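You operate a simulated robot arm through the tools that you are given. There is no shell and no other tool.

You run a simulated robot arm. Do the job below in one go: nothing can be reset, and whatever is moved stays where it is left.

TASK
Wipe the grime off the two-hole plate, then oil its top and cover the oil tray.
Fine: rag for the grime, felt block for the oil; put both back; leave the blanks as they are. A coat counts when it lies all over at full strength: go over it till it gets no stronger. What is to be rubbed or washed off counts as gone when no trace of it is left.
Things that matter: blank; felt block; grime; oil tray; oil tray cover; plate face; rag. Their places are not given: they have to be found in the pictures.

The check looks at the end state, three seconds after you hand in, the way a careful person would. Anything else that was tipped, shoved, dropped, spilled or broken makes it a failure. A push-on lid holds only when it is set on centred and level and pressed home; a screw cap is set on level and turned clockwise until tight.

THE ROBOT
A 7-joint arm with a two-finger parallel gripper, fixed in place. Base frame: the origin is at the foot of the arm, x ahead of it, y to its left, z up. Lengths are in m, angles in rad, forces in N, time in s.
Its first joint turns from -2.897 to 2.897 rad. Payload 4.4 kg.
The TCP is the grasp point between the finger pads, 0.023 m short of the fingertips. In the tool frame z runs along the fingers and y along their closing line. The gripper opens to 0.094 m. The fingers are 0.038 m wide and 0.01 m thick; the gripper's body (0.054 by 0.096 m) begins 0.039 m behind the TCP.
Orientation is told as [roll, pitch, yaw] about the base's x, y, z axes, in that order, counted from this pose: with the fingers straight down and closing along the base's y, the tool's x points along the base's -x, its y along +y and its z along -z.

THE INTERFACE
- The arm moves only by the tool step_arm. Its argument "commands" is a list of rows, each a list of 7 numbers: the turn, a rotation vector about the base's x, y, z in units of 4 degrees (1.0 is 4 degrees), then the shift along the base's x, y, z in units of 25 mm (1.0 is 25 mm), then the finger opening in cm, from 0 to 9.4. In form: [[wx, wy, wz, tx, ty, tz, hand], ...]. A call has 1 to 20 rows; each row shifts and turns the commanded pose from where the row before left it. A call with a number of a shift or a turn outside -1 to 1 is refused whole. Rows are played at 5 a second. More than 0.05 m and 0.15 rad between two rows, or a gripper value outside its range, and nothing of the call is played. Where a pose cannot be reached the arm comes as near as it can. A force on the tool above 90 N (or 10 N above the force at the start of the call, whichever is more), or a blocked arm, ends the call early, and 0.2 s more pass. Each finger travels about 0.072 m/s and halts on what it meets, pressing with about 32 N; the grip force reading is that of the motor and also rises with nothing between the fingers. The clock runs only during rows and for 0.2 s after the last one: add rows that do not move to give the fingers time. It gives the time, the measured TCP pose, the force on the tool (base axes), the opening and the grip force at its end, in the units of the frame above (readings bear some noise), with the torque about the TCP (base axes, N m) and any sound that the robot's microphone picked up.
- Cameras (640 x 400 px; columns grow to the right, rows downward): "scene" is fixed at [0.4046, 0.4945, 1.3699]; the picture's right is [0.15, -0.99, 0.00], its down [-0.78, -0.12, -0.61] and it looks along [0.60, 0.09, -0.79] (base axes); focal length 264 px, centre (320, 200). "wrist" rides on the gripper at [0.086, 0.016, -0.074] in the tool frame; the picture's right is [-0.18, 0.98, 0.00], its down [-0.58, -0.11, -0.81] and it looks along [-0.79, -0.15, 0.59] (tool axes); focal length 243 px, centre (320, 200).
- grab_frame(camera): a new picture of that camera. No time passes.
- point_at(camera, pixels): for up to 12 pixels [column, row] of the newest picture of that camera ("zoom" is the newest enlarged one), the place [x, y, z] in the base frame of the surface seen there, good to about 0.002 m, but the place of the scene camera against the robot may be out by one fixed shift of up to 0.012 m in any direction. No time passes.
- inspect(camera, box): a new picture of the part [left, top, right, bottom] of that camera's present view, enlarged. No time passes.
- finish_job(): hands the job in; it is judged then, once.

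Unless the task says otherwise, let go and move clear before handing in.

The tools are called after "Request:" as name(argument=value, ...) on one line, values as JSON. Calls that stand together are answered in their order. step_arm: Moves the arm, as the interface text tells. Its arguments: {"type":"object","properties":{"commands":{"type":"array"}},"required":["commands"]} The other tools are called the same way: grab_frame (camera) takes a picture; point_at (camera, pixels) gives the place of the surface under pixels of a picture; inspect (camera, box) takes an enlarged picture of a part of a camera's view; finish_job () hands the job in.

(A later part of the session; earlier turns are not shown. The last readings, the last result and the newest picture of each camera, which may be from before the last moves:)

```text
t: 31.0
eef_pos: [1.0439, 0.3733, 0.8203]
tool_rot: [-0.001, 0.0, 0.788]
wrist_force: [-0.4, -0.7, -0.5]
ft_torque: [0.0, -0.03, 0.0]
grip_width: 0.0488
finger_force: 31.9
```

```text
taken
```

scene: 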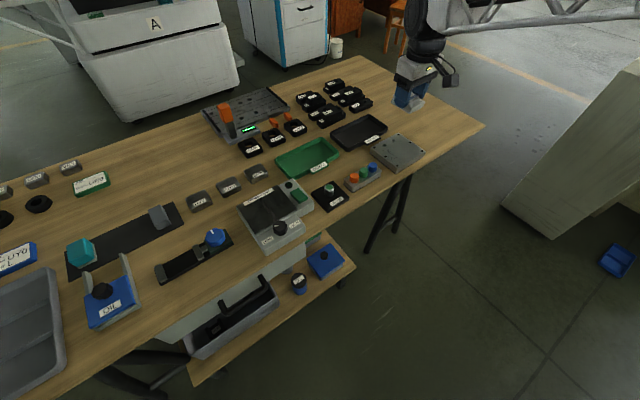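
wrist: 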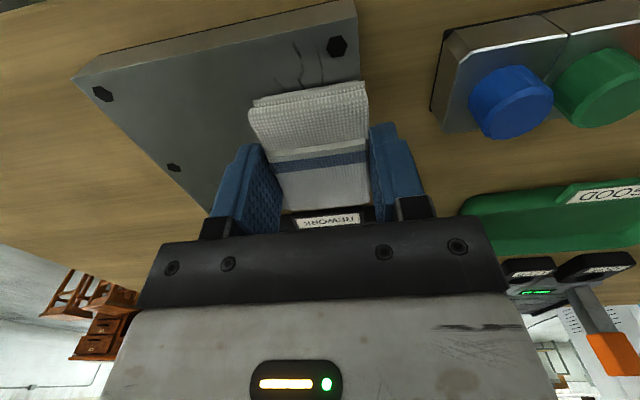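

No contact force yet at z=0.8203. I'll lower in 1.5 mm steps until the rag presses lightly.

Request:
step_arm(commands=[[0, 0, 0, 0, 0, -0.06, 3], [0, 0, 0, 0, 0, 0, 3]])

Request:
step_arm(commands=[[0, 0, 0, 0, 0, -0.06, 3], [0, 0, 0, 0, 0, 0, 3]])

Request:
step_arm(commands=[[0, 0, 0, 0, 0, -0.06, 3], [0, 0, 0, 0, 0, 0, 3]])

```text
t: 31.6
eef_pos: [1.045, 0.3744, 0.8192]
tool_rot: [0.001, 0.0, 0.787]
wrist_force: [0.3, -0.3, -0.5]
ft_torque: [0.0, 0.03, 0.02]
grip_width: 0.049
finger_force: 32.1
```

```text
t: 32.2
eef_pos: [1.0451, 0.3753, 0.8194]
tool_rot: [0.0, -0.002, 0.788]
wrist_force: [-2.2, 0.3, 8.0]
ft_torque: [-0.04, 0.11, 0.0]
grip_width: 0.0487
finger_force: 31.9
```

```text
t: 32.8
eef_pos: [1.0451, 0.3747, 0.8178]
tool_rot: [-0.003, -0.001, 0.787]
wrist_force: [-5.1, -1.6, 24.4]
ft_torque: [-0.08, 0.26, -0.04]
grip_width: 0.049
finger_force: 31.4
```

Contact made: 24 N now, a bit firm. I'll back off 1 mm and stroke along the plate's p-axis between -0.035 and +0.005.

Request:
step_arm(commands=[[0, 0, 0, 0, 0, 0.04, 3], [0, 0, 0, -0.236, -0.236, 0, 3], [0, 0, 0, -0.236, -0.236, 0, 3], [0, 0, 0, -0.236, -0.236, 0, 3], [0, 0, 0, 0, 0, 0, 3]])

Request:
grab_frame(camera="wrist")

```text
t: 34.0
eef_pos: [1.0284, 0.3572, 0.8173]
tool_rot: [0.0, -0.001, 0.786]
wrist_force: [7.4, 6.3, 23.0]
ft_torque: [0.21, -0.22, 0.03]
grip_width: 0.049
finger_force: 31.8
```

```text
taken
```

wrist: 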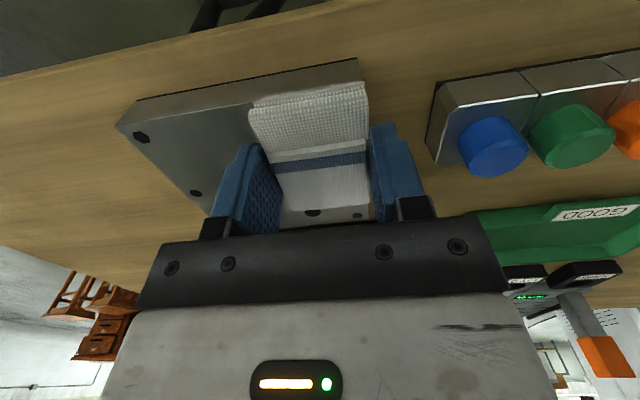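

Force is 23 N with about 10 N drag; the rag covers the near edge now. I'll continue strokes back and forth.

Request:
step_arm(commands=[[0, 0, 0, 0.2, 0.2, 0.03, 3], [0, 0, 0, 0.236, 0.236, 0, 3], [0, 0, 0, 0.236, 0.236, 0, 3], [0, 0, 0, 0.236, 0.236, 0, 3], [0, 0, 0, 0.236, 0.236, 0, 3], [0, 0, 0, -0.236, -0.236, 0, 3], [0, 0, 0, -0.236, -0.236, 0, 3], [0, 0, 0, -0.236, -0.236, 0, 3], [0, 0, 0, -0.236, -0.236, 0, 3], [0, 0, 0, -0.2, -0.2, 0, 3], [0, 0, 0, 0.2, 0.2, 0, 3], [0, 0, 0, 0.236, 0.236, 0, 3], [0, 0, 0, 0.236, 0.236, 0, 3], [0, 0, 0, 0.236, 0.236, 0, 3], [0, 0, 0, 0.236, 0.236, 0, 3], [0, 0, 0, 0, 0, 0, 3]])

Request:
grab_frame(camera="wrist")

Request:
inspect(camera="scene", box=[356, 125, 436, 175])

```text
t: 37.4
eef_pos: [1.0561, 0.3856, 0.8186]
tool_rot: [0.0, 0.0, 0.788]
wrist_force: [-2.3, -2.4, 7.4]
ft_torque: [-0.02, 0.04, -0.01]
grip_width: 0.0488
finger_force: 31.8
```

```text
taken
```

wrist: 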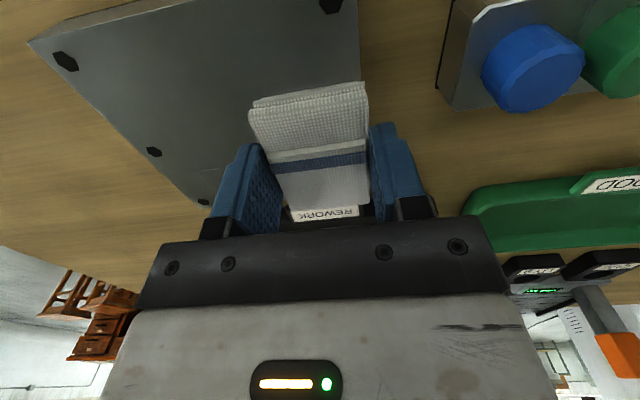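

```text
8.00 times, centred on (396, 150) of scene
```

zoom: 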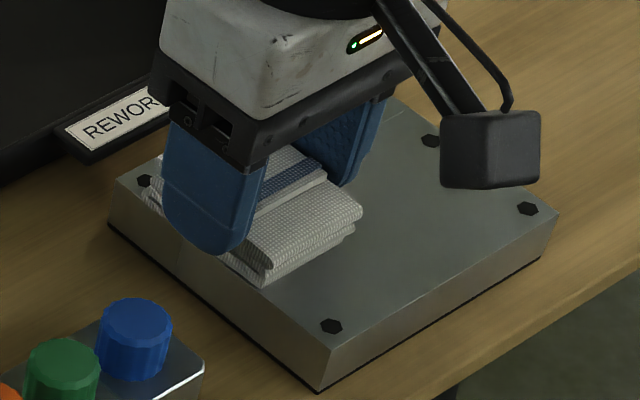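

The near part is clean and the plate hasn't shifted (corners unchanged). I'll make another pass, extend slightly in both q directions, then lift and look.

Request:
step_arm(commands=[[0, 0, 0, 0.2, 0.2, -0.02, 3], [0, 0, 0, 0.2, 0.2, 0, 3], [0, 0, 0, 0.2, -0.2, 0, 3], [0, 0, 0, -0.236, -0.236, 0, 3], [0, 0, 0, -0.236, -0.236, 0, 3], [0, 0, 0, -0.236, -0.236, 0, 3], [0, 0, 0, -0.236, -0.236, 0, 3], [0, 0, 0, -0.236, -0.236, 0, 3], [0, 0, 0, -0.236, -0.236, 0, 3], [0, 0, 0, -0.3, 0.3, 0, 3], [0, 0, 0, 0.236, 0.236, 0, 3], [0, 0, 0, 0.236, 0.236, 0, 3], [0, 0, 0, 0.236, 0.236, 0, 3], [0, 0, 0, 0.236, 0.236, 0, 3], [0, 0, 0, 0.236, 0.236, 0, 3], [0, 0, 0, 0, 0, 1, 3], [0, 0, 0, 0, 0, 1, 3], [0, 0, 0, 0, 0, 1, 3], [0, 0, 0, 0, 0, 1, 3], [0, 0, 0, 0, 0, 1, 3]])

Request:
step_arm(commands=[[0, 0, 0, -0.5, 0.5, 0.8, 3], [0, 0, 0, 0, 0, 0.8, 3], [0, 0, 0, 0, 0, 0, 3]])

Request:
inspect(camera="wrist", box=[160, 0, 480, 20])

Request:
inspect(camera="scene", box=[356, 125, 436, 175])

```text
t: 41.6
eef_pos: [1.0574, 0.3922, 0.9426]
tool_rot: [0.001, 0.003, 0.788]
wrist_force: [-1.2, 0.2, -1.4]
ft_torque: [-0.04, -0.02, 0.02]
grip_width: 0.049
finger_force: 31.4
```

```text
t: 42.4
eef_pos: [1.0442, 0.405, 0.9844]
tool_rot: [0.001, 0.0, 0.787]
wrist_force: [0.6, -0.8, -0.2]
ft_torque: [0.0, 0.01, -0.01]
grip_width: 0.0487
finger_force: 31.6
```

```text
2.00 times, centred on (320, 10) of wrist
```

zoom: 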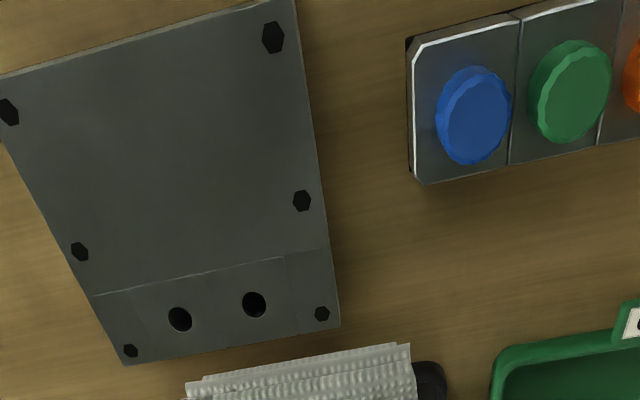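

```text
8.00 times, centred on (396, 150) of scene
```

zoom: 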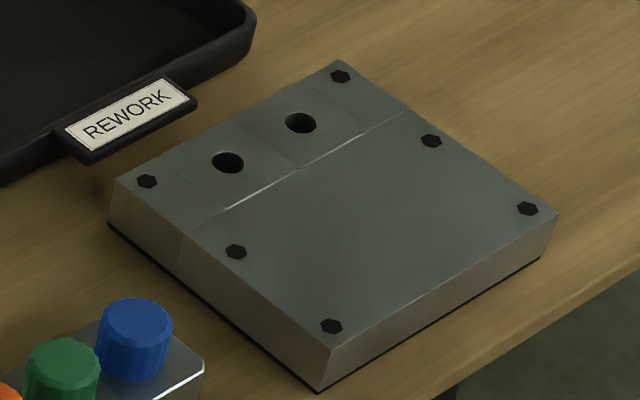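

The plate looks clean and unmoved. I'll check closer for faint traces before putting the rag back.

Request:
inspect(camera="scene", box=[372, 145, 412, 170])

Request:
inspect(camera="wrist", box=[230, 0, 340, 8])

Request:
inspect(camera="scene", box=[386, 130, 430, 157])

```text
16.00 times, centred on (392, 158) of scene
```

zoom: 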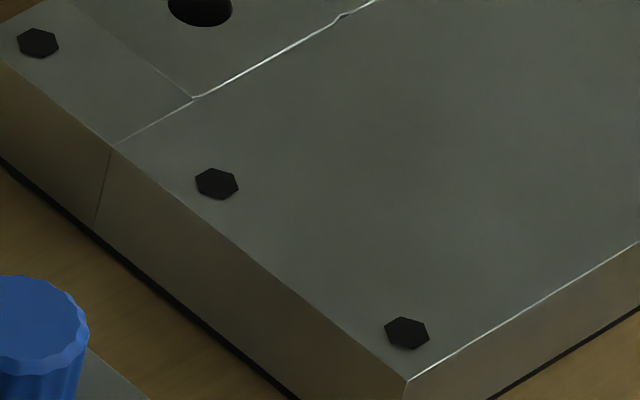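

```text
5.82 times, centred on (285, 4) of wrist
```

zoom: 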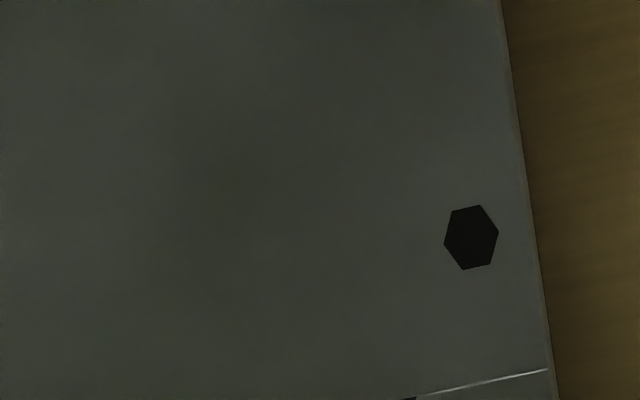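

```text
14.55 times, centred on (408, 144) of scene
```

zoom: 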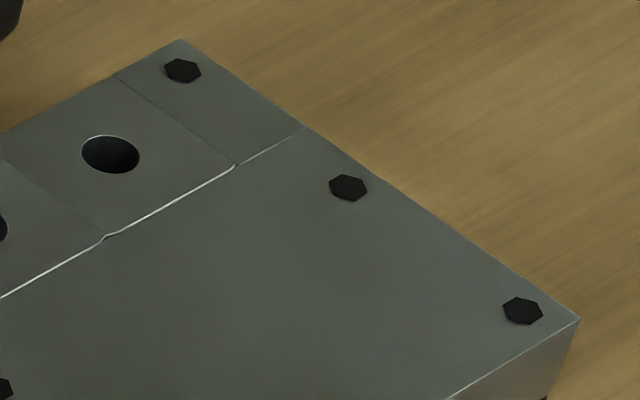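

No trace of grime is left. I'll carry the rag back to its spot at [0.6557, 1.0465].

Request:
step_arm(commands=[[0, 0, 0, -0.518, 0.855, 0, 3], [0, 0, 0, -0.518, 0.855, 0, 3], [0, 0, 0, -0.518, 0.855, 0, 3], [0, 0, 0, -0.518, 0.855, 0, 3], [0, 0, 0, -0.518, 0.855, 0, 3], [0, 0, 0, -0.518, 0.855, 0, 3], [0, 0, 0, -0.518, 0.855, 0, 3], [0, 0, 0, -0.518, 0.855, 0, 3], [0, 0, 0, -0.518, 0.855, 0, 3], [0, 0, 0, -0.518, 0.855, 0, 3], [0, 0, 0, -0.518, 0.855, 0, 3], [0, 0, 0, -0.518, 0.855, 0, 3], [0, 0, 0, -0.518, 0.855, 0, 3], [0, 0, 0, -0.518, 0.855, 0, 3], [0, 0, 0, -0.518, 0.855, 0, 3]])

Request:
step_arm(commands=[[0, 0, 0, -0.518, 0.855, 0, 3], [0, 0, 0, -0.518, 0.855, 0, 3], [0, 0, 0, -0.518, 0.855, 0, 3], [0, 0, 0, -0.518, 0.855, 0, 3], [0, 0, 0, -0.518, 0.855, 0, 3], [0, 0, 0, -0.518, 0.855, 0, 3], [0, 0, 0, -0.518, 0.855, 0, 3], [0, 0, 0, -0.518, 0.855, 0, 3], [0, 0, 0, -0.518, 0.855, 0, 3], [0, 0, 0, -0.518, 0.855, 0, 3], [0, 0, 0, -0.518, 0.855, 0, 3], [0, 0, 0, -0.518, 0.855, 0, 3], [0, 0, 0, -0.518, 0.855, 0, 3], [0, 0, 0, -0.518, 0.855, 0, 3], [0, 0, 0, -0.518, 0.855, 0, 3], [0, 0, 0, 0, 0, 0, 3], [0, 0, 0, 0, 0, 0, 3]])

```text
t: 45.6
eef_pos: [0.8508, 0.7253, 0.9835]
tool_rot: [0.0, -0.001, 0.785]
wrist_force: [-0.2, -0.2, -0.3]
ft_torque: [0.01, 0.0, -0.02]
grip_width: 0.0487
finger_force: 31.5
```

```text
t: 49.2
eef_pos: [0.6558, 1.0476, 0.9822]
tool_rot: [-0.001, -0.001, 0.787]
wrist_force: [0.5, 0.9, -0.2]
ft_torque: [-0.03, -0.02, 0.01]
grip_width: 0.0488
finger_force: 31.7
```

Positioned over the mat spot. I'll lower to about 0.812, then step down to touch.

Request:
step_arm(commands=[[0, 0, 0, 0, -0.03, -1, 3], [0, 0, 0, 0, 0, -1, 3], [0, 0, 0, 0, 0, -1, 3], [0, 0, 0, 0, 0, -1, 3], [0, 0, 0, 0, 0, -1, 3], [0, 0, 0, 0, 0, -1, 3], [0, 0, 0, 0, 0, -0.8, 3], [0, 0, 0, 0, 0, -0.3, 3], [0, 0, 0, 0, 0, 0, 3]])

Request:
step_arm(commands=[[0, 0, 0, 0, 0, -0.14, 3], [0, 0, 0, 0, 0, 0, 3]])

```text
t: 51.2
eef_pos: [0.6554, 1.0464, 0.8059]
tool_rot: [0.0, 0.001, 0.789]
wrist_force: [0.7, -0.3, -0.8]
ft_torque: [-0.05, 0.01, -0.01]
grip_width: 0.0488
finger_force: 32.1
```

```text
t: 51.8
eef_pos: [0.6563, 1.0454, 0.8026]
tool_rot: [-0.001, 0.001, 0.788]
wrist_force: [0.2, -0.8, 0.0]
ft_torque: [0.01, 0.0, -0.03]
grip_width: 0.0492
finger_force: 32.1
```

Request:
step_arm(commands=[[0, 0, 0, 0, 0, -0.12, 3], [0, 0, 0, 0, 0, 0, 3]])

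Request:
step_arm(commands=[[0, 0, 0, 0, 0, -0.08, 3], [0, 0, 0, 0, 0, 0, 3]])

```text
t: 52.4
eef_pos: [0.6551, 1.0453, 0.7989]
tool_rot: [0.001, 0.0, 0.786]
wrist_force: [-0.4, -0.7, -0.4]
ft_torque: [0.01, -0.04, -0.03]
grip_width: 0.0488
finger_force: 32.2
```

```text
t: 53.0
eef_pos: [0.6561, 1.0456, 0.7968]
tool_rot: [-0.001, -0.001, 0.786]
wrist_force: [0.4, 0.1, -0.2]
ft_torque: [0.03, 0.0, 0.01]
grip_width: 0.0489
finger_force: 32.1
```

The rag is at its original grip height (z 0.797) with no load; it should be within a millimetre of the mat. I'll lower 0.8 mm more, release and rise.

Request:
step_arm(commands=[[0, 0, 0, 0, 0, -0.03, 3], [0, 0, 0, 0, 0, 0, 3], [0, 0, 0, 0, 0, 0, 7], [0, 0, 0, 0, 0, 0, 7], [0, 0, 0, 0, 0, 0, 7], [0, 0, 0, 0, 0, 0.6, 7], [0, 0, 0, 0, 0, 1, 7], [0, 0, 0, 0, 0, 1, 7], [0, 0, 0, 0, 0, 1, 7], [0, 0, 0, 0, 0, 1, 7], [0, 0, 0, 0, 0, 1, 7], [0, 0, 0, 0, 0, 0, 7]])

Request:
inspect(camera="wrist", box=[160, 0, 480, 20])

```text
t: 55.6
eef_pos: [0.6551, 1.0452, 0.9371]
tool_rot: [0.0, 0.002, 0.788]
wrist_force: [-0.6, -0.7, -0.2]
ft_torque: [0.02, 0.01, -0.01]
grip_width: 0.0699
finger_force: 0.1
```

```text
2.00 times, centred on (320, 10) of wrist
```

zoom: 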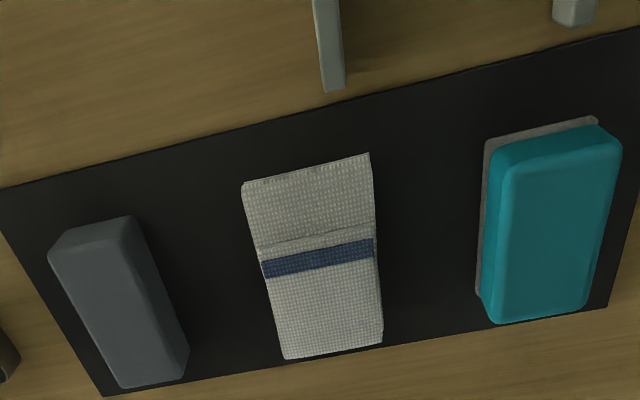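

The rag is back in place. I'll enlarge the grey block and the teal block to decide which one is felt.

Request:
inspect(camera="wrist", box=[165, 0, 285, 75])

Request:
inspect(camera="wrist", box=[380, 0, 490, 40])

```text
5.33 times, centred on (225, 38) of wrist
```

zoom: 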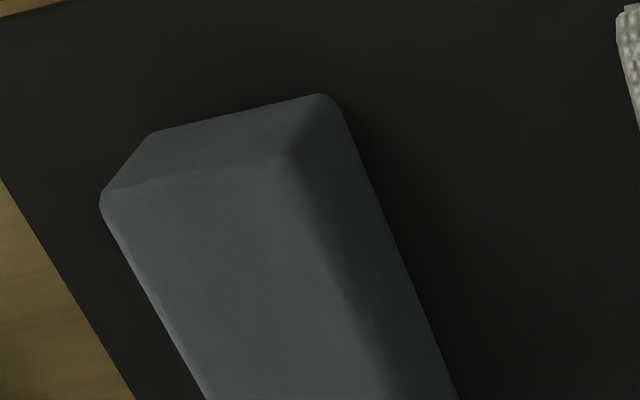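

```text
5.82 times, centred on (435, 20) of wrist
```

zoom: 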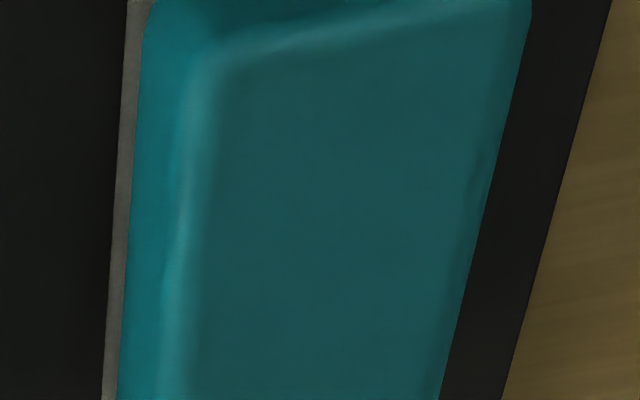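

The grey one looks like a plain rubbing stone; the teal grip has a felt pad beneath, so that is the felt block. I'll measure it.

Request:
inspect(camera="wrist", box=[160, 0, 480, 20])

Request:
point_at(camera="zoom", pixels=[[487, 143], [597, 120], [480, 290], [500, 165], [615, 150], [500, 315], [580, 300], [550, 230], [330, 80], [575, 20], [248, 190], [378, 340]])

```text
2.00 times, centred on (320, 10) of wrist
```

zoom: 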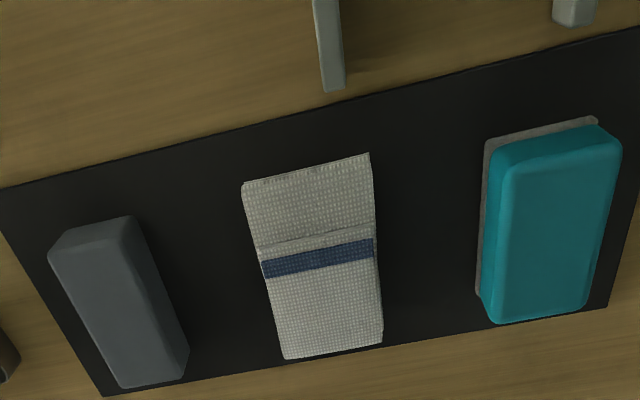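

```text
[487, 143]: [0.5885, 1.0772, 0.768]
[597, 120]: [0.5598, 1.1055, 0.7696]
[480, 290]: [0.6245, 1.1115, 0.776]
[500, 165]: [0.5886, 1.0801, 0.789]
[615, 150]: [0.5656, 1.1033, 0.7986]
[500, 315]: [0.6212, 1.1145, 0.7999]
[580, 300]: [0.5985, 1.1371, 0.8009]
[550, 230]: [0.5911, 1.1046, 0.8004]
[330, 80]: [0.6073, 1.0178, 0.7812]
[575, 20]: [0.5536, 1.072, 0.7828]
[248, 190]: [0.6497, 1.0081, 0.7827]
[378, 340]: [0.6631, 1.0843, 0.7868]
```

Felt block centre is about [0.593, 1.1095], pad 40×52 mm, top z 0.800. First I'll go above the cover knob to measure it.

Request:
step_arm(commands=[[0, 0, 0, -0.817, -0.406, 0.1, 7], [0, 0, 0, -0.817, -0.406, 0.1, 7], [0, 0, 0, -0.817, -0.406, 0.1, 7], [0, 0, 0, -0.817, -0.406, 0.1, 7], [0, 0, 0, -0.817, -0.406, 0.1, 7], [0, 0, 0, -0.817, -0.406, 0.1, 7], [0, 0, 0, -0.817, -0.406, 0.1, 7], [0, 0, 0, 0, 0, 0, 7]])

Request:
inspect(camera="wrist", box=[160, 0, 480, 20])

Request:
grab_frame(camera="wrist")

```text
t: 57.4
eef_pos: [0.5114, 0.9746, 0.9543]
tool_rot: [-0.001, 0.0, 0.788]
wrist_force: [-0.2, -0.2, -0.5]
ft_torque: [0.02, 0.0, 0.01]
grip_width: 0.0699
finger_force: 0.1
```

```text
2.00 times, centred on (320, 10) of wrist
```

zoom: 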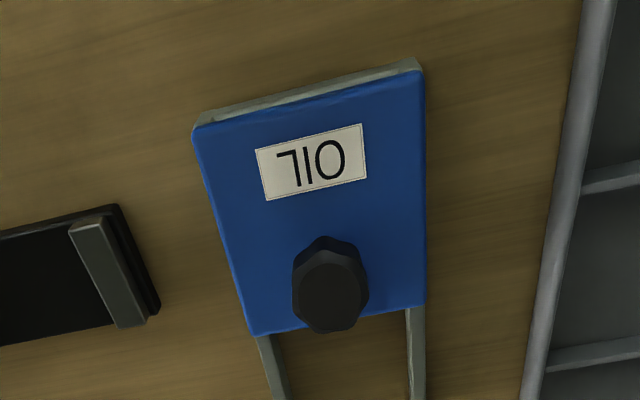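

```text
taken
```

wrist: 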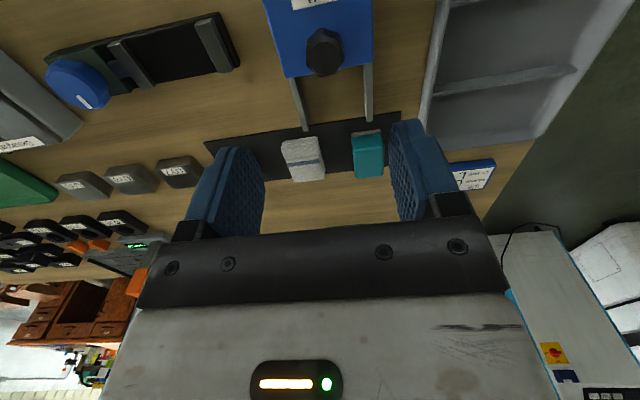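

Request:
inspect(camera="wrist", box=[160, 0, 480, 20])

Request:
point_at(camera="zoom", pixels=[[330, 290], [298, 290], [362, 285], [330, 265], [332, 325], [200, 135], [418, 78], [255, 328], [420, 300], [268, 350], [415, 330], [310, 160]])

```text
2.00 times, centred on (320, 10) of wrist
```

zoom: 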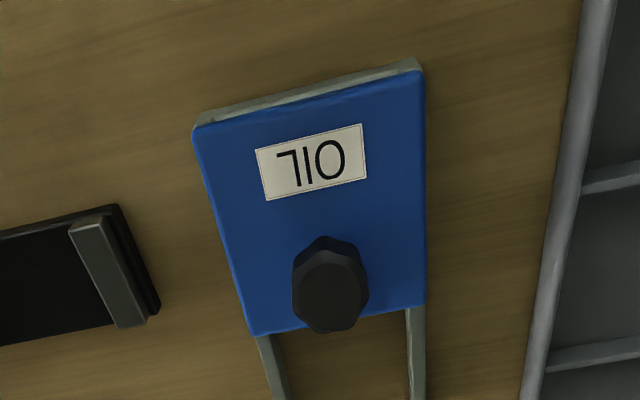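

```text
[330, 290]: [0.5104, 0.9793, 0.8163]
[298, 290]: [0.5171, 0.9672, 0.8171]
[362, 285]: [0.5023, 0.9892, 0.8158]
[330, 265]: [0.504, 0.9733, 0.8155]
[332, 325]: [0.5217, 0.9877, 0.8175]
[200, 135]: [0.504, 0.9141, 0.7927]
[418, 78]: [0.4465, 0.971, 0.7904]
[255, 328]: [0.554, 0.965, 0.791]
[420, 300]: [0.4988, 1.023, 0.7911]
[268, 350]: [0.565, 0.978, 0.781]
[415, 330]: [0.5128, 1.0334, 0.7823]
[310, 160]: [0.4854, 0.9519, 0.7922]
```

Knob centre is [0.5105, 0.979], about 26 mm wide, top z 0.8165; cover top z 0.7915. I'll descend with fingers 5 cm open and grip the knob.

Request:
step_arm(commands=[[0, 0, 0, -0.03, 0.17, -1, 5], [0, 0, 0, 0, 0, -1, 5], [0, 0, 0, 0, 0, -1, 5], [0, 0, 0, 0, 0, -1, 5], [0, 0, 0, 0, 0, -0.9, 5], [0, 0, 0, 0, 0, 0, 5]])

Request:
grab_frame(camera="wrist")

```text
t: 58.8
eef_pos: [0.5111, 0.9797, 0.8318]
tool_rot: [0.0, 0.0, 0.787]
wrist_force: [-0.2, -0.4, -0.2]
ft_torque: [0.02, 0.0, 0.01]
grip_width: 0.0498
finger_force: 0.0
```

```text
taken
```

wrist: 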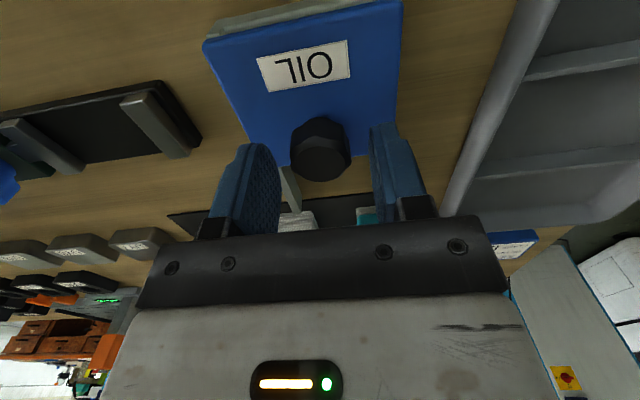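

The knob sits centred between the fingers at (320,150). I'll lower 13 mm and close.

Request:
step_arm(commands=[[0, 0, 0, 0, 0, -0.53, 5], [0, 0, 0, 0, 0, 0, 5], [0, 0, 0, 0, 0, 0, 2], [0, 0, 0, 0, 0, 0, 2], [0, 0, 0, 0, 0, 0, 2], [0, 0, 0, 0, 0, 0, 2]])

Request:
step_arm(commands=[[0, 0, 0, 0.2, 0.2, 0, 2], [0, 0, 0, 0, 0, 0, 2]])

Request:
inspect(camera="scene", box=[72, 255, 152, 335])

```text
t: 60.2
eef_pos: [0.5116, 0.9774, 0.8182]
tool_rot: [-0.001, 0.0, 0.784]
wrist_force: [9.1, -9.0, 0.2]
ft_torque: [0.06, 0.11, 0.0]
grip_width: 0.0314
finger_force: 44.8
```

```text
t: 60.8
eef_pos: [0.5166, 0.9839, 0.8184]
tool_rot: [0.0, 0.0, 0.785]
wrist_force: [11.8, -11.4, 1.6]
ft_torque: [-0.05, 0.17, 0.01]
grip_width: 0.0313
finger_force: 45.0
```

```text
5.00 times, centred on (112, 295) of scene
```

zoom: 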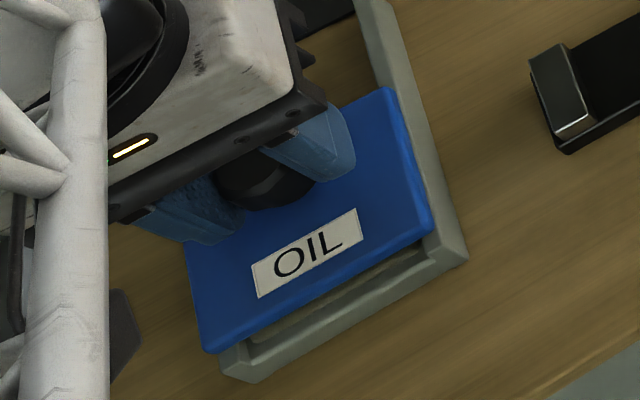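

The cover slid along with the knob about 7 mm; the side force (12,-11 N) says I'm ~1 mm off sideways. I'll correct toward -q and continue sliding.

Request:
step_arm(commands=[[0, 0, 0, 0.035, -0.035, 0, 2], [0, 0, 0, 0.28, 0.28, 0, 2], [0, 0, 0, 0.28, 0.28, 0, 2], [0, 0, 0, 0, 0, 0, 2]])

Request:
step_arm(commands=[[0, 0, 0, 0.28, 0.28, 0, 2], [0, 0, 0, 0.28, 0.28, 0, 2], [0, 0, 0, 0, 0, 0, 2]])

Request:
inspect(camera="scene", box=[72, 255, 152, 335])

Request:
grab_frame(camera="wrist")

```text
t: 61.8
eef_pos: [0.5302, 0.9977, 0.818]
tool_rot: [0.001, 0.0, 0.787]
wrist_force: [-7.0, 7.0, -4.4]
ft_torque: [0.11, -0.23, 0.15]
grip_width: 0.0317
finger_force: 45.1
```

```text
t: 62.6
eef_pos: [0.5457, 1.0113, 0.8182]
tool_rot: [0.0, -0.001, 0.788]
wrist_force: [-14.0, 13.6, -6.5]
ft_torque: [0.0, -0.1, 0.08]
grip_width: 0.0315
finger_force: 44.9
```

```text
5.00 times, centred on (112, 295) of scene
```

zoom: 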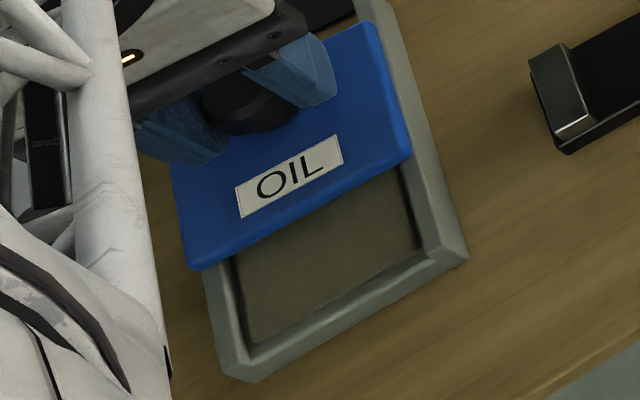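

```text
taken
```

wrist: 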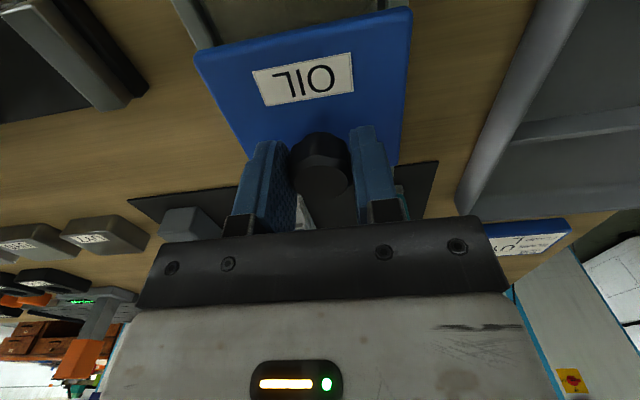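

The oil surface is showing under the cover. Side force now reads the other way, so I'll correct back slightly and slide another ~20 mm.

Request:
step_arm(commands=[[0, 0, 0, -0.03, 0.03, 0, 2], [0, 0, 0, 0.2, 0.22, 0, 2], [0, 0, 0, 0, 0, 0, 2]])

Request:
step_arm(commands=[[0, 0, 0, 0.2, 0.21, 0, 2], [0, 0, 0, 0, 0, 0, 2]])

Request:
inspect(camera="scene", box=[72, 255, 152, 335])

```text
t: 63.4
eef_pos: [0.549, 1.0162, 0.8186]
tool_rot: [0.001, -0.001, 0.785]
wrist_force: [-4.6, 3.5, -2.9]
ft_torque: [-0.14, 0.41, 0.03]
grip_width: 0.0312
finger_force: 45.1
```

```text
t: 64.0
eef_pos: [0.5546, 1.0222, 0.8181]
tool_rot: [-0.001, 0.0, 0.785]
wrist_force: [0.2, -1.4, -3.4]
ft_torque: [0.08, 0.18, -0.01]
grip_width: 0.0314
finger_force: 45.1
```

```text
5.00 times, centred on (112, 295) of scene
```

zoom: 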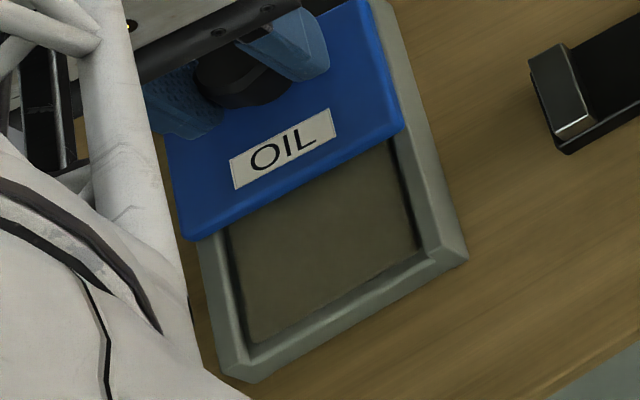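

Cover moved 62 mm with little resistance. I'll move on in small steps toward the end of travel, watching for a stop.

Request:
step_arm(commands=[[0, 0, 0, 0.12, 0.12, 0, 2], [0, 0, 0, 0, 0, 0, 2]])

Request:
step_arm(commands=[[0, 0, 0, 0.1, 0.1, 0, 2], [0, 0, 0, 0, 0, 0, 2]])

Request:
inspect(camera="scene", box=[72, 235, 152, 315])

```text
t: 64.6
eef_pos: [0.5589, 1.0239, 0.818]
tool_rot: [-0.001, 0.001, 0.786]
wrist_force: [4.2, -4.8, 1.1]
ft_torque: [0.19, 0.0, -0.03]
grip_width: 0.0313
finger_force: 44.6
```

```text
t: 65.2
eef_pos: [0.5613, 1.0293, 0.8188]
tool_rot: [0.0, 0.001, 0.785]
wrist_force: [10.3, -8.6, 0.2]
ft_torque: [0.15, 0.01, -0.07]
grip_width: 0.0314
finger_force: 45.4
```

```text
5.00 times, centred on (112, 275) of scene
```

zoom: 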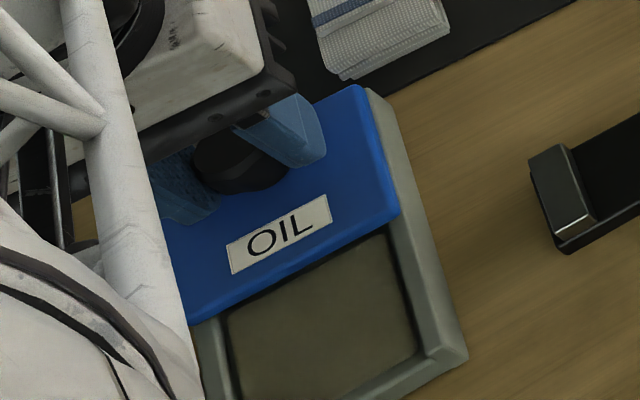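

The tray is fully uncovered now (the oil's far edge shows at zoom (300,285)). I'll let go of the knob and rise.

Request:
step_arm(commands=[[0, 0, 0, 0, 0, 0, 5], [0, 0, 0, 0, 0, 0, 5], [0, 0, 0, 0, 0, 0, 5], [0, 0, 0, 0, 0, 0.6, 5], [0, 0, 0, 0, 0, 1, 5], [0, 0, 0, 0, 0, 1, 5], [0, 0, 0, 0, 0, 1, 5], [0, 0, 0, 0, 0, 1, 5], [0, 0, 0, 0, 0, 0, 5]])

Request:
inspect(camera="wrist", box=[160, 0, 480, 20])

Request:
inspect(camera="scene", box=[72, 235, 152, 315])

```text
t: 67.2
eef_pos: [0.5597, 1.0272, 0.9343]
tool_rot: [0.0, 0.001, 0.786]
wrist_force: [0.8, 0.7, 0.4]
ft_torque: [-0.05, -0.02, 0.03]
grip_width: 0.0503
finger_force: 0.1
```

```text
2.00 times, centred on (320, 10) of wrist
```

zoom: 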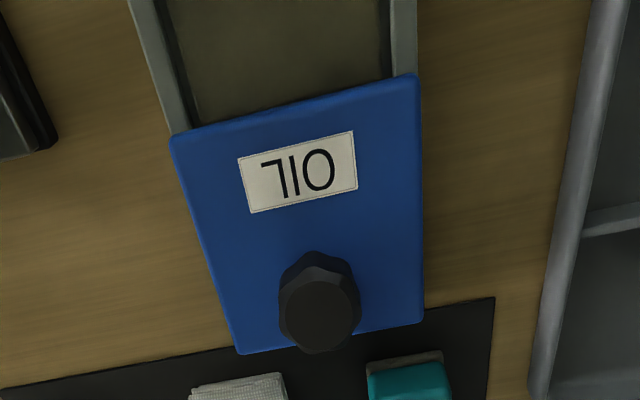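

```text
5.00 times, centred on (112, 275) of scene
```

zoom: 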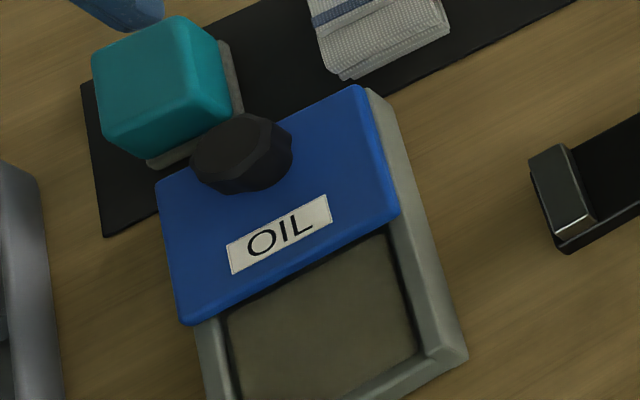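

The cover stays put, open. I'll move back over the tray to measure the oil surface with the wrist camera.

Request:
step_arm(commands=[[0, 0, 0, -0.8, -0.8, 0.2, 5], [0, 0, 0, -0.8, -0.8, 0.2, 5], [0, 0, 0, -0.8, -0.8, 0.2, 5], [0, 0, 0, 0, 0, 0, 5]])

Request:
inspect(camera="wrist", box=[160, 0, 480, 20])

```text
t: 68.2
eef_pos: [0.4999, 0.9679, 0.9485]
tool_rot: [0.001, 0.0, 0.786]
wrist_force: [-0.8, 0.2, 0.6]
ft_torque: [0.01, 0.01, 0.01]
grip_width: 0.0498
finger_force: 0.0
```

```text
2.00 times, centred on (320, 10) of wrist
```

zoom: 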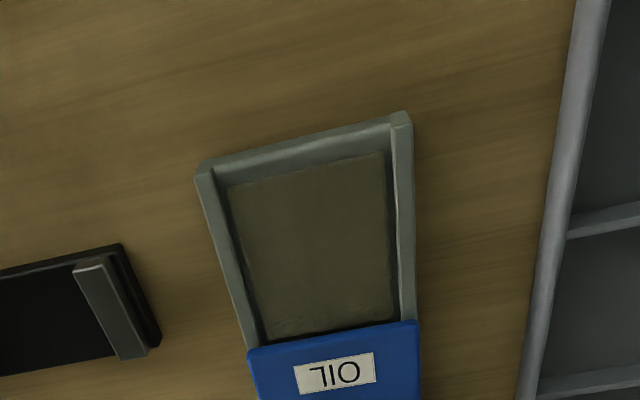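

Request:
point_at(camera="zoom", pixels=[[230, 190], [382, 158], [268, 335], [390, 312], [310, 240], [216, 190], [400, 140], [246, 300], [406, 300], [300, 148], [225, 200], [330, 325]])

```text
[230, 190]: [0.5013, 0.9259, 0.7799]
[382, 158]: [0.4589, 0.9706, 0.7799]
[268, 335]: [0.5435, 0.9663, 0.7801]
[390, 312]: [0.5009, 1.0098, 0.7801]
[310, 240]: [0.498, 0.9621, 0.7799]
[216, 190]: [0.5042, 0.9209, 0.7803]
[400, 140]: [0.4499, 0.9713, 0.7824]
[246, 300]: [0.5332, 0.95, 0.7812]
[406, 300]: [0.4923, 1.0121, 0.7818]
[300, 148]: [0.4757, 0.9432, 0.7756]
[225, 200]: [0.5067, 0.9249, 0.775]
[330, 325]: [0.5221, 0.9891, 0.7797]
```

The oil pad spans about 61×58 mm, centre [0.501, 0.968], surface z 0.780. Next, I'll go above the felt block at [0.593, 1.1095].

Request:
step_arm(commands=[[0, 0, 0, 0.531, 0.809, 0, 6], [0, 0, 0, 0.531, 0.809, 0, 6], [0, 0, 0, 0.531, 0.809, 0, 6], [0, 0, 0, 0.531, 0.809, 0, 6], [0, 0, 0, 0.531, 0.809, 0, 6], [0, 0, 0, 0.531, 0.809, 0, 6], [0, 0, 0, 0.531, 0.809, 0, 6], [0, 0, 0, 0, 0, 0, 6]])

Request:
inspect(camera="wrist", box=[160, 0, 480, 20])

```text
t: 70.0
eef_pos: [0.5937, 1.1085, 0.9477]
tool_rot: [0.001, 0.001, 0.787]
wrist_force: [-0.3, -0.2, -1.1]
ft_torque: [-0.01, 0.0, 0.02]
grip_width: 0.0599
finger_force: 0.1
```

```text
2.00 times, centred on (320, 10) of wrist
```

zoom: 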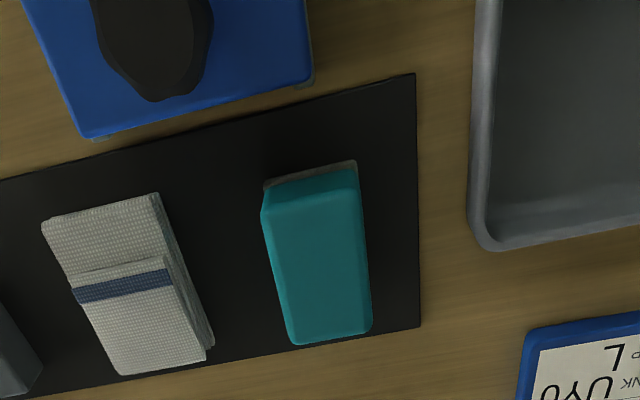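

Request:
point_at(camera="zoom", pixels=[[272, 210], [353, 192], [298, 335], [366, 326], [318, 265], [266, 187], [355, 163]])

```text
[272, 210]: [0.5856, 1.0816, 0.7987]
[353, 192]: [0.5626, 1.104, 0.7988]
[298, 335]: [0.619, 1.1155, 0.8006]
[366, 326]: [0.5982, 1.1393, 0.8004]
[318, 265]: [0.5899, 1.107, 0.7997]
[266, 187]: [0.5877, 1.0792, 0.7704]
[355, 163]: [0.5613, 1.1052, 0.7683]
```

Felt block centre refines to [0.5914, 1.110]. I'll descend to z≈0.803 and grip.

Request:
step_arm(commands=[[0, 0, 0, -0.08, 0.05, -1, 6], [0, 0, 0, 0, 0, -1, 6], [0, 0, 0, 0, 0, -1, 6], [0, 0, 0, 0, 0, -1, 6], [0, 0, 0, 0, 0, -1, 6], [0, 0, 0, 0, 0, -0.4, 6], [0, 0, 0, 0, 0, 0, 6]])

Request:
step_arm(commands=[[0, 0, 0, 0, 0, -0.38, 6], [0, 0, 0, 0, 0, 0, 6], [0, 0, 0, 0, 0, 0, 2.5], [0, 0, 0, 0, 0, 0, 2.5], [0, 0, 0, 0, 0, 0, 2.5], [0, 0, 0, 0, 0, 0, 2.5]])

Request:
grab_frame(camera="wrist")

```text
t: 71.6
eef_pos: [0.5918, 1.1106, 0.8123]
tool_rot: [0.0, 0.002, 0.786]
wrist_force: [0.2, -0.6, -0.6]
ft_torque: [-0.01, -0.02, -0.04]
grip_width: 0.06
finger_force: 0.1
```

```text
t: 73.0
eef_pos: [0.5904, 1.1098, 0.8035]
tool_rot: [0.0, 0.002, 0.787]
wrist_force: [-0.5, 0.3, 0.3]
ft_torque: [0.02, 0.01, -0.01]
grip_width: 0.0394
finger_force: 31.9
```

```text
taken
```

wrist: 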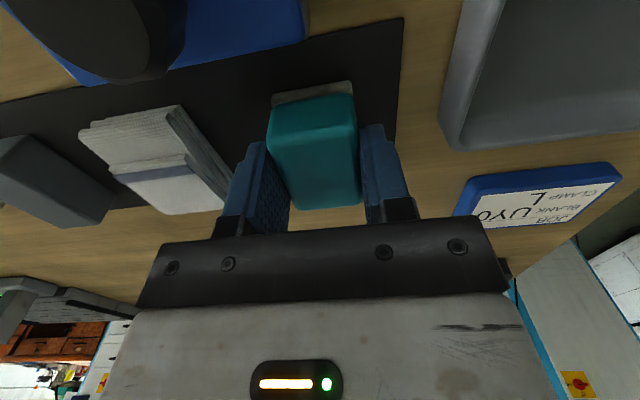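

Gripped at 39.4 mm. I'll lift, and carry it over the oil tray centre [0.500, 0.967].

Request:
step_arm(commands=[[0, 0, 0, 0, 0, 0.5, 2.5], [0, 0, 0, 0, 0, 1, 2.5], [0, 0, 0, 0, 0, 1, 2.5], [0, 0, 0, 0, 0, 1, 2.5], [0, 0, 0, 0, 0, 1, 2.5], [0, 0, 0, -0.521, -0.817, 0, 2.5], [0, 0, 0, -0.521, -0.817, 0, 2.5], [0, 0, 0, -0.521, -0.817, 0, 2.5], [0, 0, 0, -0.521, -0.817, 0, 2.5], [0, 0, 0, -0.521, -0.817, 0, 2.5], [0, 0, 0, -0.521, -0.817, 0, 2.5], [0, 0, 0, -0.521, -0.817, 0, 2.5], [0, 0, 0, 0, 0, 0, 2.5]])

Request:
grab_frame(camera="wrist")

Request:
inspect(camera="scene", box=[62, 215, 190, 335])

```text
t: 75.8
eef_pos: [0.5009, 0.9686, 0.9167]
tool_rot: [0.0, 0.001, 0.786]
wrist_force: [0.4, -0.7, -0.3]
ft_torque: [-0.01, -0.01, -0.01]
grip_width: 0.0394
finger_force: 31.8
```

```text
taken
```

wrist: 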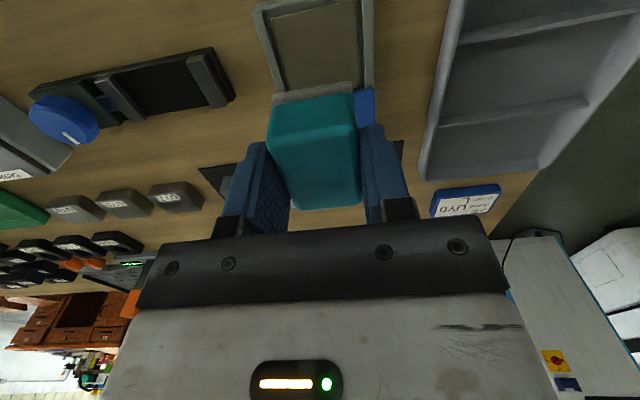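

```text
3.33 times, centred on (126, 275) of scene
```

zoom: 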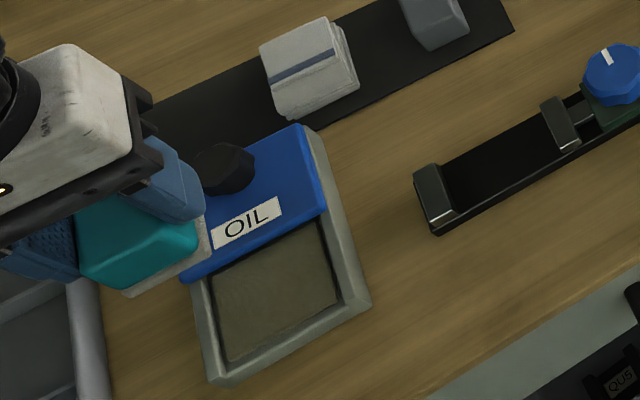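

Above the tray, felt pad clear of the cover. I'll descend toward the oil pad, shifting 2 mm away from the cover.

Request:
step_arm(commands=[[0, 0, 0, -0.06, -0.06, -1, 2.5], [0, 0, 0, 0, 0, -1, 2.5], [0, 0, 0, 0, 0, -1, 2.5], [0, 0, 0, 0, 0, -0.6, 2.5], [0, 0, 0, 0, 0, 0, 2.5]])

Request:
step_arm(commands=[[0, 0, 0, 0, 0, -0.12, 2.5], [0, 0, 0, 0, 0, 0, 2.5]])

Request:
grab_frame(camera="wrist")

```text
t: 77.0
eef_pos: [0.5001, 0.9656, 0.8237]
tool_rot: [-0.002, -0.002, 0.787]
wrist_force: [-0.2, 0.4, -0.8]
ft_torque: [0.02, 0.0, -0.03]
grip_width: 0.039
finger_force: 31.9
```

```text
t: 77.6
eef_pos: [0.4987, 0.9662, 0.8215]
tool_rot: [-0.001, 0.0, 0.787]
wrist_force: [-0.2, -0.6, -0.3]
ft_torque: [0.03, 0.03, 0.03]
grip_width: 0.0394
finger_force: 32.0
```

```text
taken
```

wrist: 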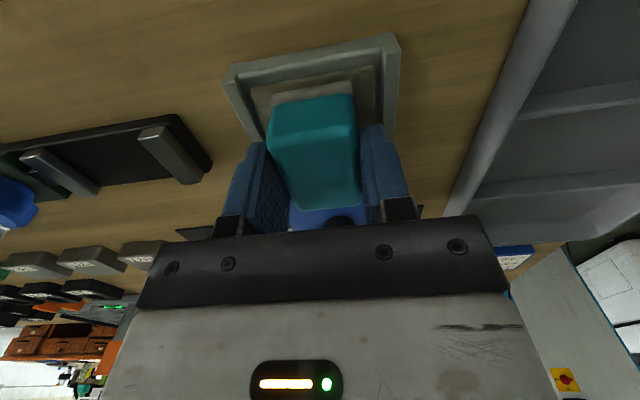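

The felt pad is centred in the tray frame. I'll press down in ~1.5 mm steps until light contact.

Request:
step_arm(commands=[[0, 0, 0, 0, 0, -0.06, 2.5], [0, 0, 0, 0, 0, 0, 2.5]])

Request:
step_arm(commands=[[0, 0, 0, 0, 0, -0.06, 2.5], [0, 0, 0, 0, 0, 0, 2.5]])

```text
t: 78.2
eef_pos: [0.4982, 0.965, 0.8199]
tool_rot: [0.0, 0.0, 0.788]
wrist_force: [-0.5, 0.6, -0.3]
ft_torque: [0.01, -0.05, -0.01]
grip_width: 0.0392
finger_force: 31.6
```

```text
t: 78.8
eef_pos: [0.4984, 0.9653, 0.8198]
tool_rot: [-0.001, 0.0, 0.788]
wrist_force: [-0.6, -1.0, 4.4]
ft_torque: [0.02, 0.03, -0.01]
grip_width: 0.0393
finger_force: 31.8
```

Contact at z≈0.8195 (4 N). I'll press a little more, rub a few millimetres to soak the felt, and lift.

Request:
step_arm(commands=[[0, 0, 0, 0, 0, -0.04, 2.5], [0, 0, 0, 0.08, -0.08, 0, 2.5], [0, 0, 0, -0.16, 0.16, 0, 2.5], [0, 0, 0, 0.08, -0.08, 0, 2.5], [0, 0, 0, 0, 0, 0, 2.5], [0, 0, 0, 0, 0, 0, 2.5]])

Request:
step_arm(commands=[[0, 0, 0, 0, 0, 0.5, 2.5], [0, 0, 0, 0, 0, 1, 2.5], [0, 0, 0, 0, 0, 1, 2.5], [0, 0, 0, 0, 0, 1, 2.5], [0, 0, 0, 0, 0, 1, 2.5], [0, 0, 0, 0, 0, 1, 2.5], [0, 0, 0, 0, 0, 1, 2.5], [0, 0, 0, 0, 0, 0, 2.5], [0, 0, 0, 0, 0, 0, 2.5]])

Request:
inspect(camera="scene", box=[62, 215, 190, 335])

Request:
inspect(camera="wrist", box=[240, 60, 400, 160])

```text
t: 80.2
eef_pos: [0.4988, 0.967, 0.8192]
tool_rot: [-0.002, -0.001, 0.787]
wrist_force: [-6.4, 6.8, 24.7]
ft_torque: [0.19, 0.21, -0.01]
grip_width: 0.0392
finger_force: 31.9
```

```text
t: 82.2
eef_pos: [0.4989, 0.9657, 0.9815]
tool_rot: [0.0, -0.001, 0.788]
wrist_force: [0.1, 0.1, -0.7]
ft_torque: [0.0, -0.01, 0.04]
grip_width: 0.0393
finger_force: 31.9
```

```text
3.33 times, centred on (126, 275) of scene
```

zoom: 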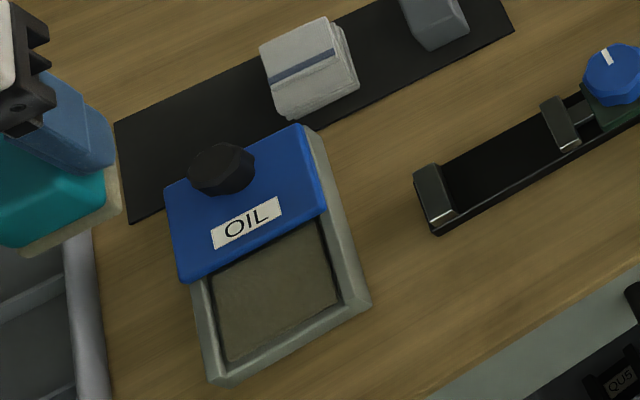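

```text
4.00 times, centred on (320, 110) of wrist
```

zoom: 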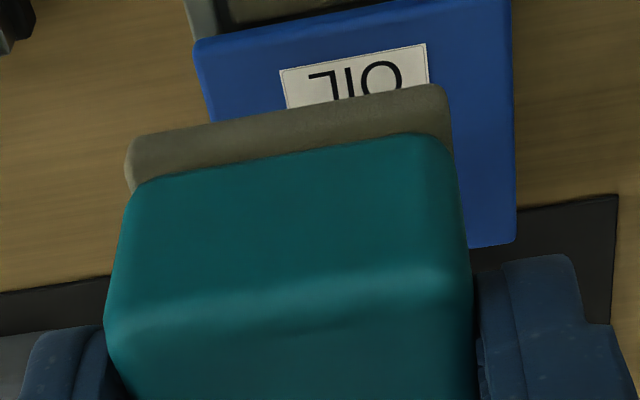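

The felt's pad has turned darker/yellowish, so it's loaded. I'll carry it to the plate's near-left corner start [1.018, 0.362].

Request:
step_arm(commands=[[0, 0, 0, 0.798, -0.928, 0, 2.5], [0, 0, 0, 0.798, -0.928, 0, 2.5], [0, 0, 0, 0.798, -0.928, 0, 2.5], [0, 0, 0, 0.798, -0.928, 0, 2.5], [0, 0, 0, 0.798, -0.928, 0, 2.5], [0, 0, 0, 0.798, -0.928, 0, 2.5], [0, 0, 0, 0.798, -0.928, 0, 2.5], [0, 0, 0, 0.798, -0.928, 0, 2.5], [0, 0, 0, 0.798, -0.928, 0, 2.5], [0, 0, 0, 0.798, -0.928, 0, 2.5], [0, 0, 0, 0.798, -0.928, 0, 2.5], [0, 0, 0, 0.798, -0.928, 0, 2.5], [0, 0, 0, 0.798, -0.928, 0, 2.5]])

Request:
step_arm(commands=[[0, 0, 0, 0.798, -0.928, 0, 2.5], [0, 0, 0, 0.798, -0.928, 0, 2.5], [0, 0, 0, 0.798, -0.928, 0, 2.5], [0, 0, 0, 0.798, -0.928, 0, 2.5], [0, 0, 0, 0.798, -0.928, 0, 2.5], [0, 0, 0, 0.798, -0.928, 0, 2.5], [0, 0, 0, 0.798, -0.928, 0, 2.5], [0, 0, 0, 0.798, -0.928, 0, 2.5], [0, 0, 0, 0.798, -0.928, 0, 2.5], [0, 0, 0, 0.798, -0.928, 0, 2.5], [0, 0, 0, 0.798, -0.928, 0, 2.5], [0, 0, 0, 0.798, -0.928, 0, 2.5], [0, 0, 0, 0.798, -0.928, 0, 2.5], [0, 0, 0, 0, 0, 0, 2.5], [0, 0, 0, 0, 0, 0, 2.5]])

Request:
inspect(camera="scene", box=[356, 125, 436, 175])

```text
t: 85.0
eef_pos: [0.7584, 0.6636, 0.9807]
tool_rot: [0.001, -0.001, 0.787]
wrist_force: [0.5, 0.0, -0.6]
ft_torque: [-0.03, 0.0, 0.03]
grip_width: 0.0393
finger_force: 32.3
```

```text
t: 88.2
eef_pos: [1.0195, 0.3625, 0.9814]
tool_rot: [0.002, 0.0, 0.787]
wrist_force: [-0.7, 0.6, -0.3]
ft_torque: [-0.01, -0.02, 0.0]
grip_width: 0.0393
finger_force: 32.1
```

```text
8.00 times, centred on (396, 150) of scene
```

zoom: 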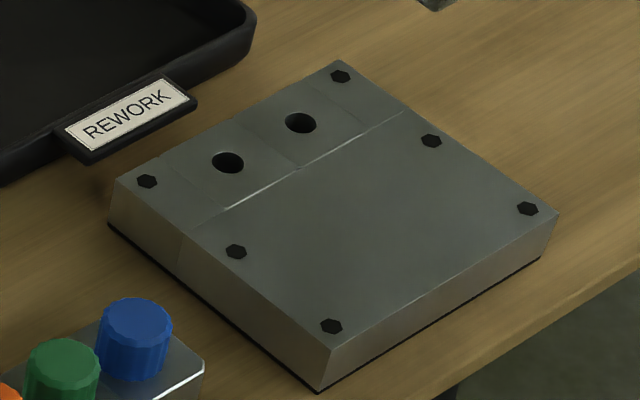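

In place over the near-left corner. Descending to just above contact (expected z≈0.825), then stepping.

Request:
step_arm(commands=[[0, 0, 0, -0.03, 0, -1, 2.5], [0, 0, 0, 0, 0, -1, 2.5], [0, 0, 0, 0, 0, -1, 2.5], [0, 0, 0, 0, 0, -1, 2.5], [0, 0, 0, 0, 0, -1, 2.5], [0, 0, 0, 0, 0, -0.9, 2.5], [0, 0, 0, 0, 0, -0.1, 2.5], [0, 0, 0, 0, 0, 0, 2.5]])

Request:
step_arm(commands=[[0, 0, 0, 0, 0, -0.16, 2.5], [0, 0, 0, 0, 0, 0, 2.5]])

Request:
step_arm(commands=[[0, 0, 0, 0, 0, -0.08, 2.5], [0, 0, 0, 0, 0, 0, 2.5]])

```text
t: 90.0
eef_pos: [1.0184, 0.3632, 0.8312]
tool_rot: [-0.002, -0.001, 0.786]
wrist_force: [-0.3, -0.2, 0.1]
ft_torque: [0.03, 0.03, -0.03]
grip_width: 0.0391
finger_force: 31.6
```

```text
t: 90.6
eef_pos: [1.019, 0.3629, 0.8274]
tool_rot: [-0.001, 0.0, 0.788]
wrist_force: [0.3, -0.5, -0.1]
ft_torque: [0.01, 0.0, 0.0]
grip_width: 0.0391
finger_force: 31.4
```

```text
t: 91.2
eef_pos: [1.0188, 0.364, 0.8261]
tool_rot: [0.001, -0.001, 0.787]
wrist_force: [-2.6, -0.3, 9.8]
ft_torque: [-0.05, 0.03, 0.01]
grip_width: 0.0394
finger_force: 32.2
```

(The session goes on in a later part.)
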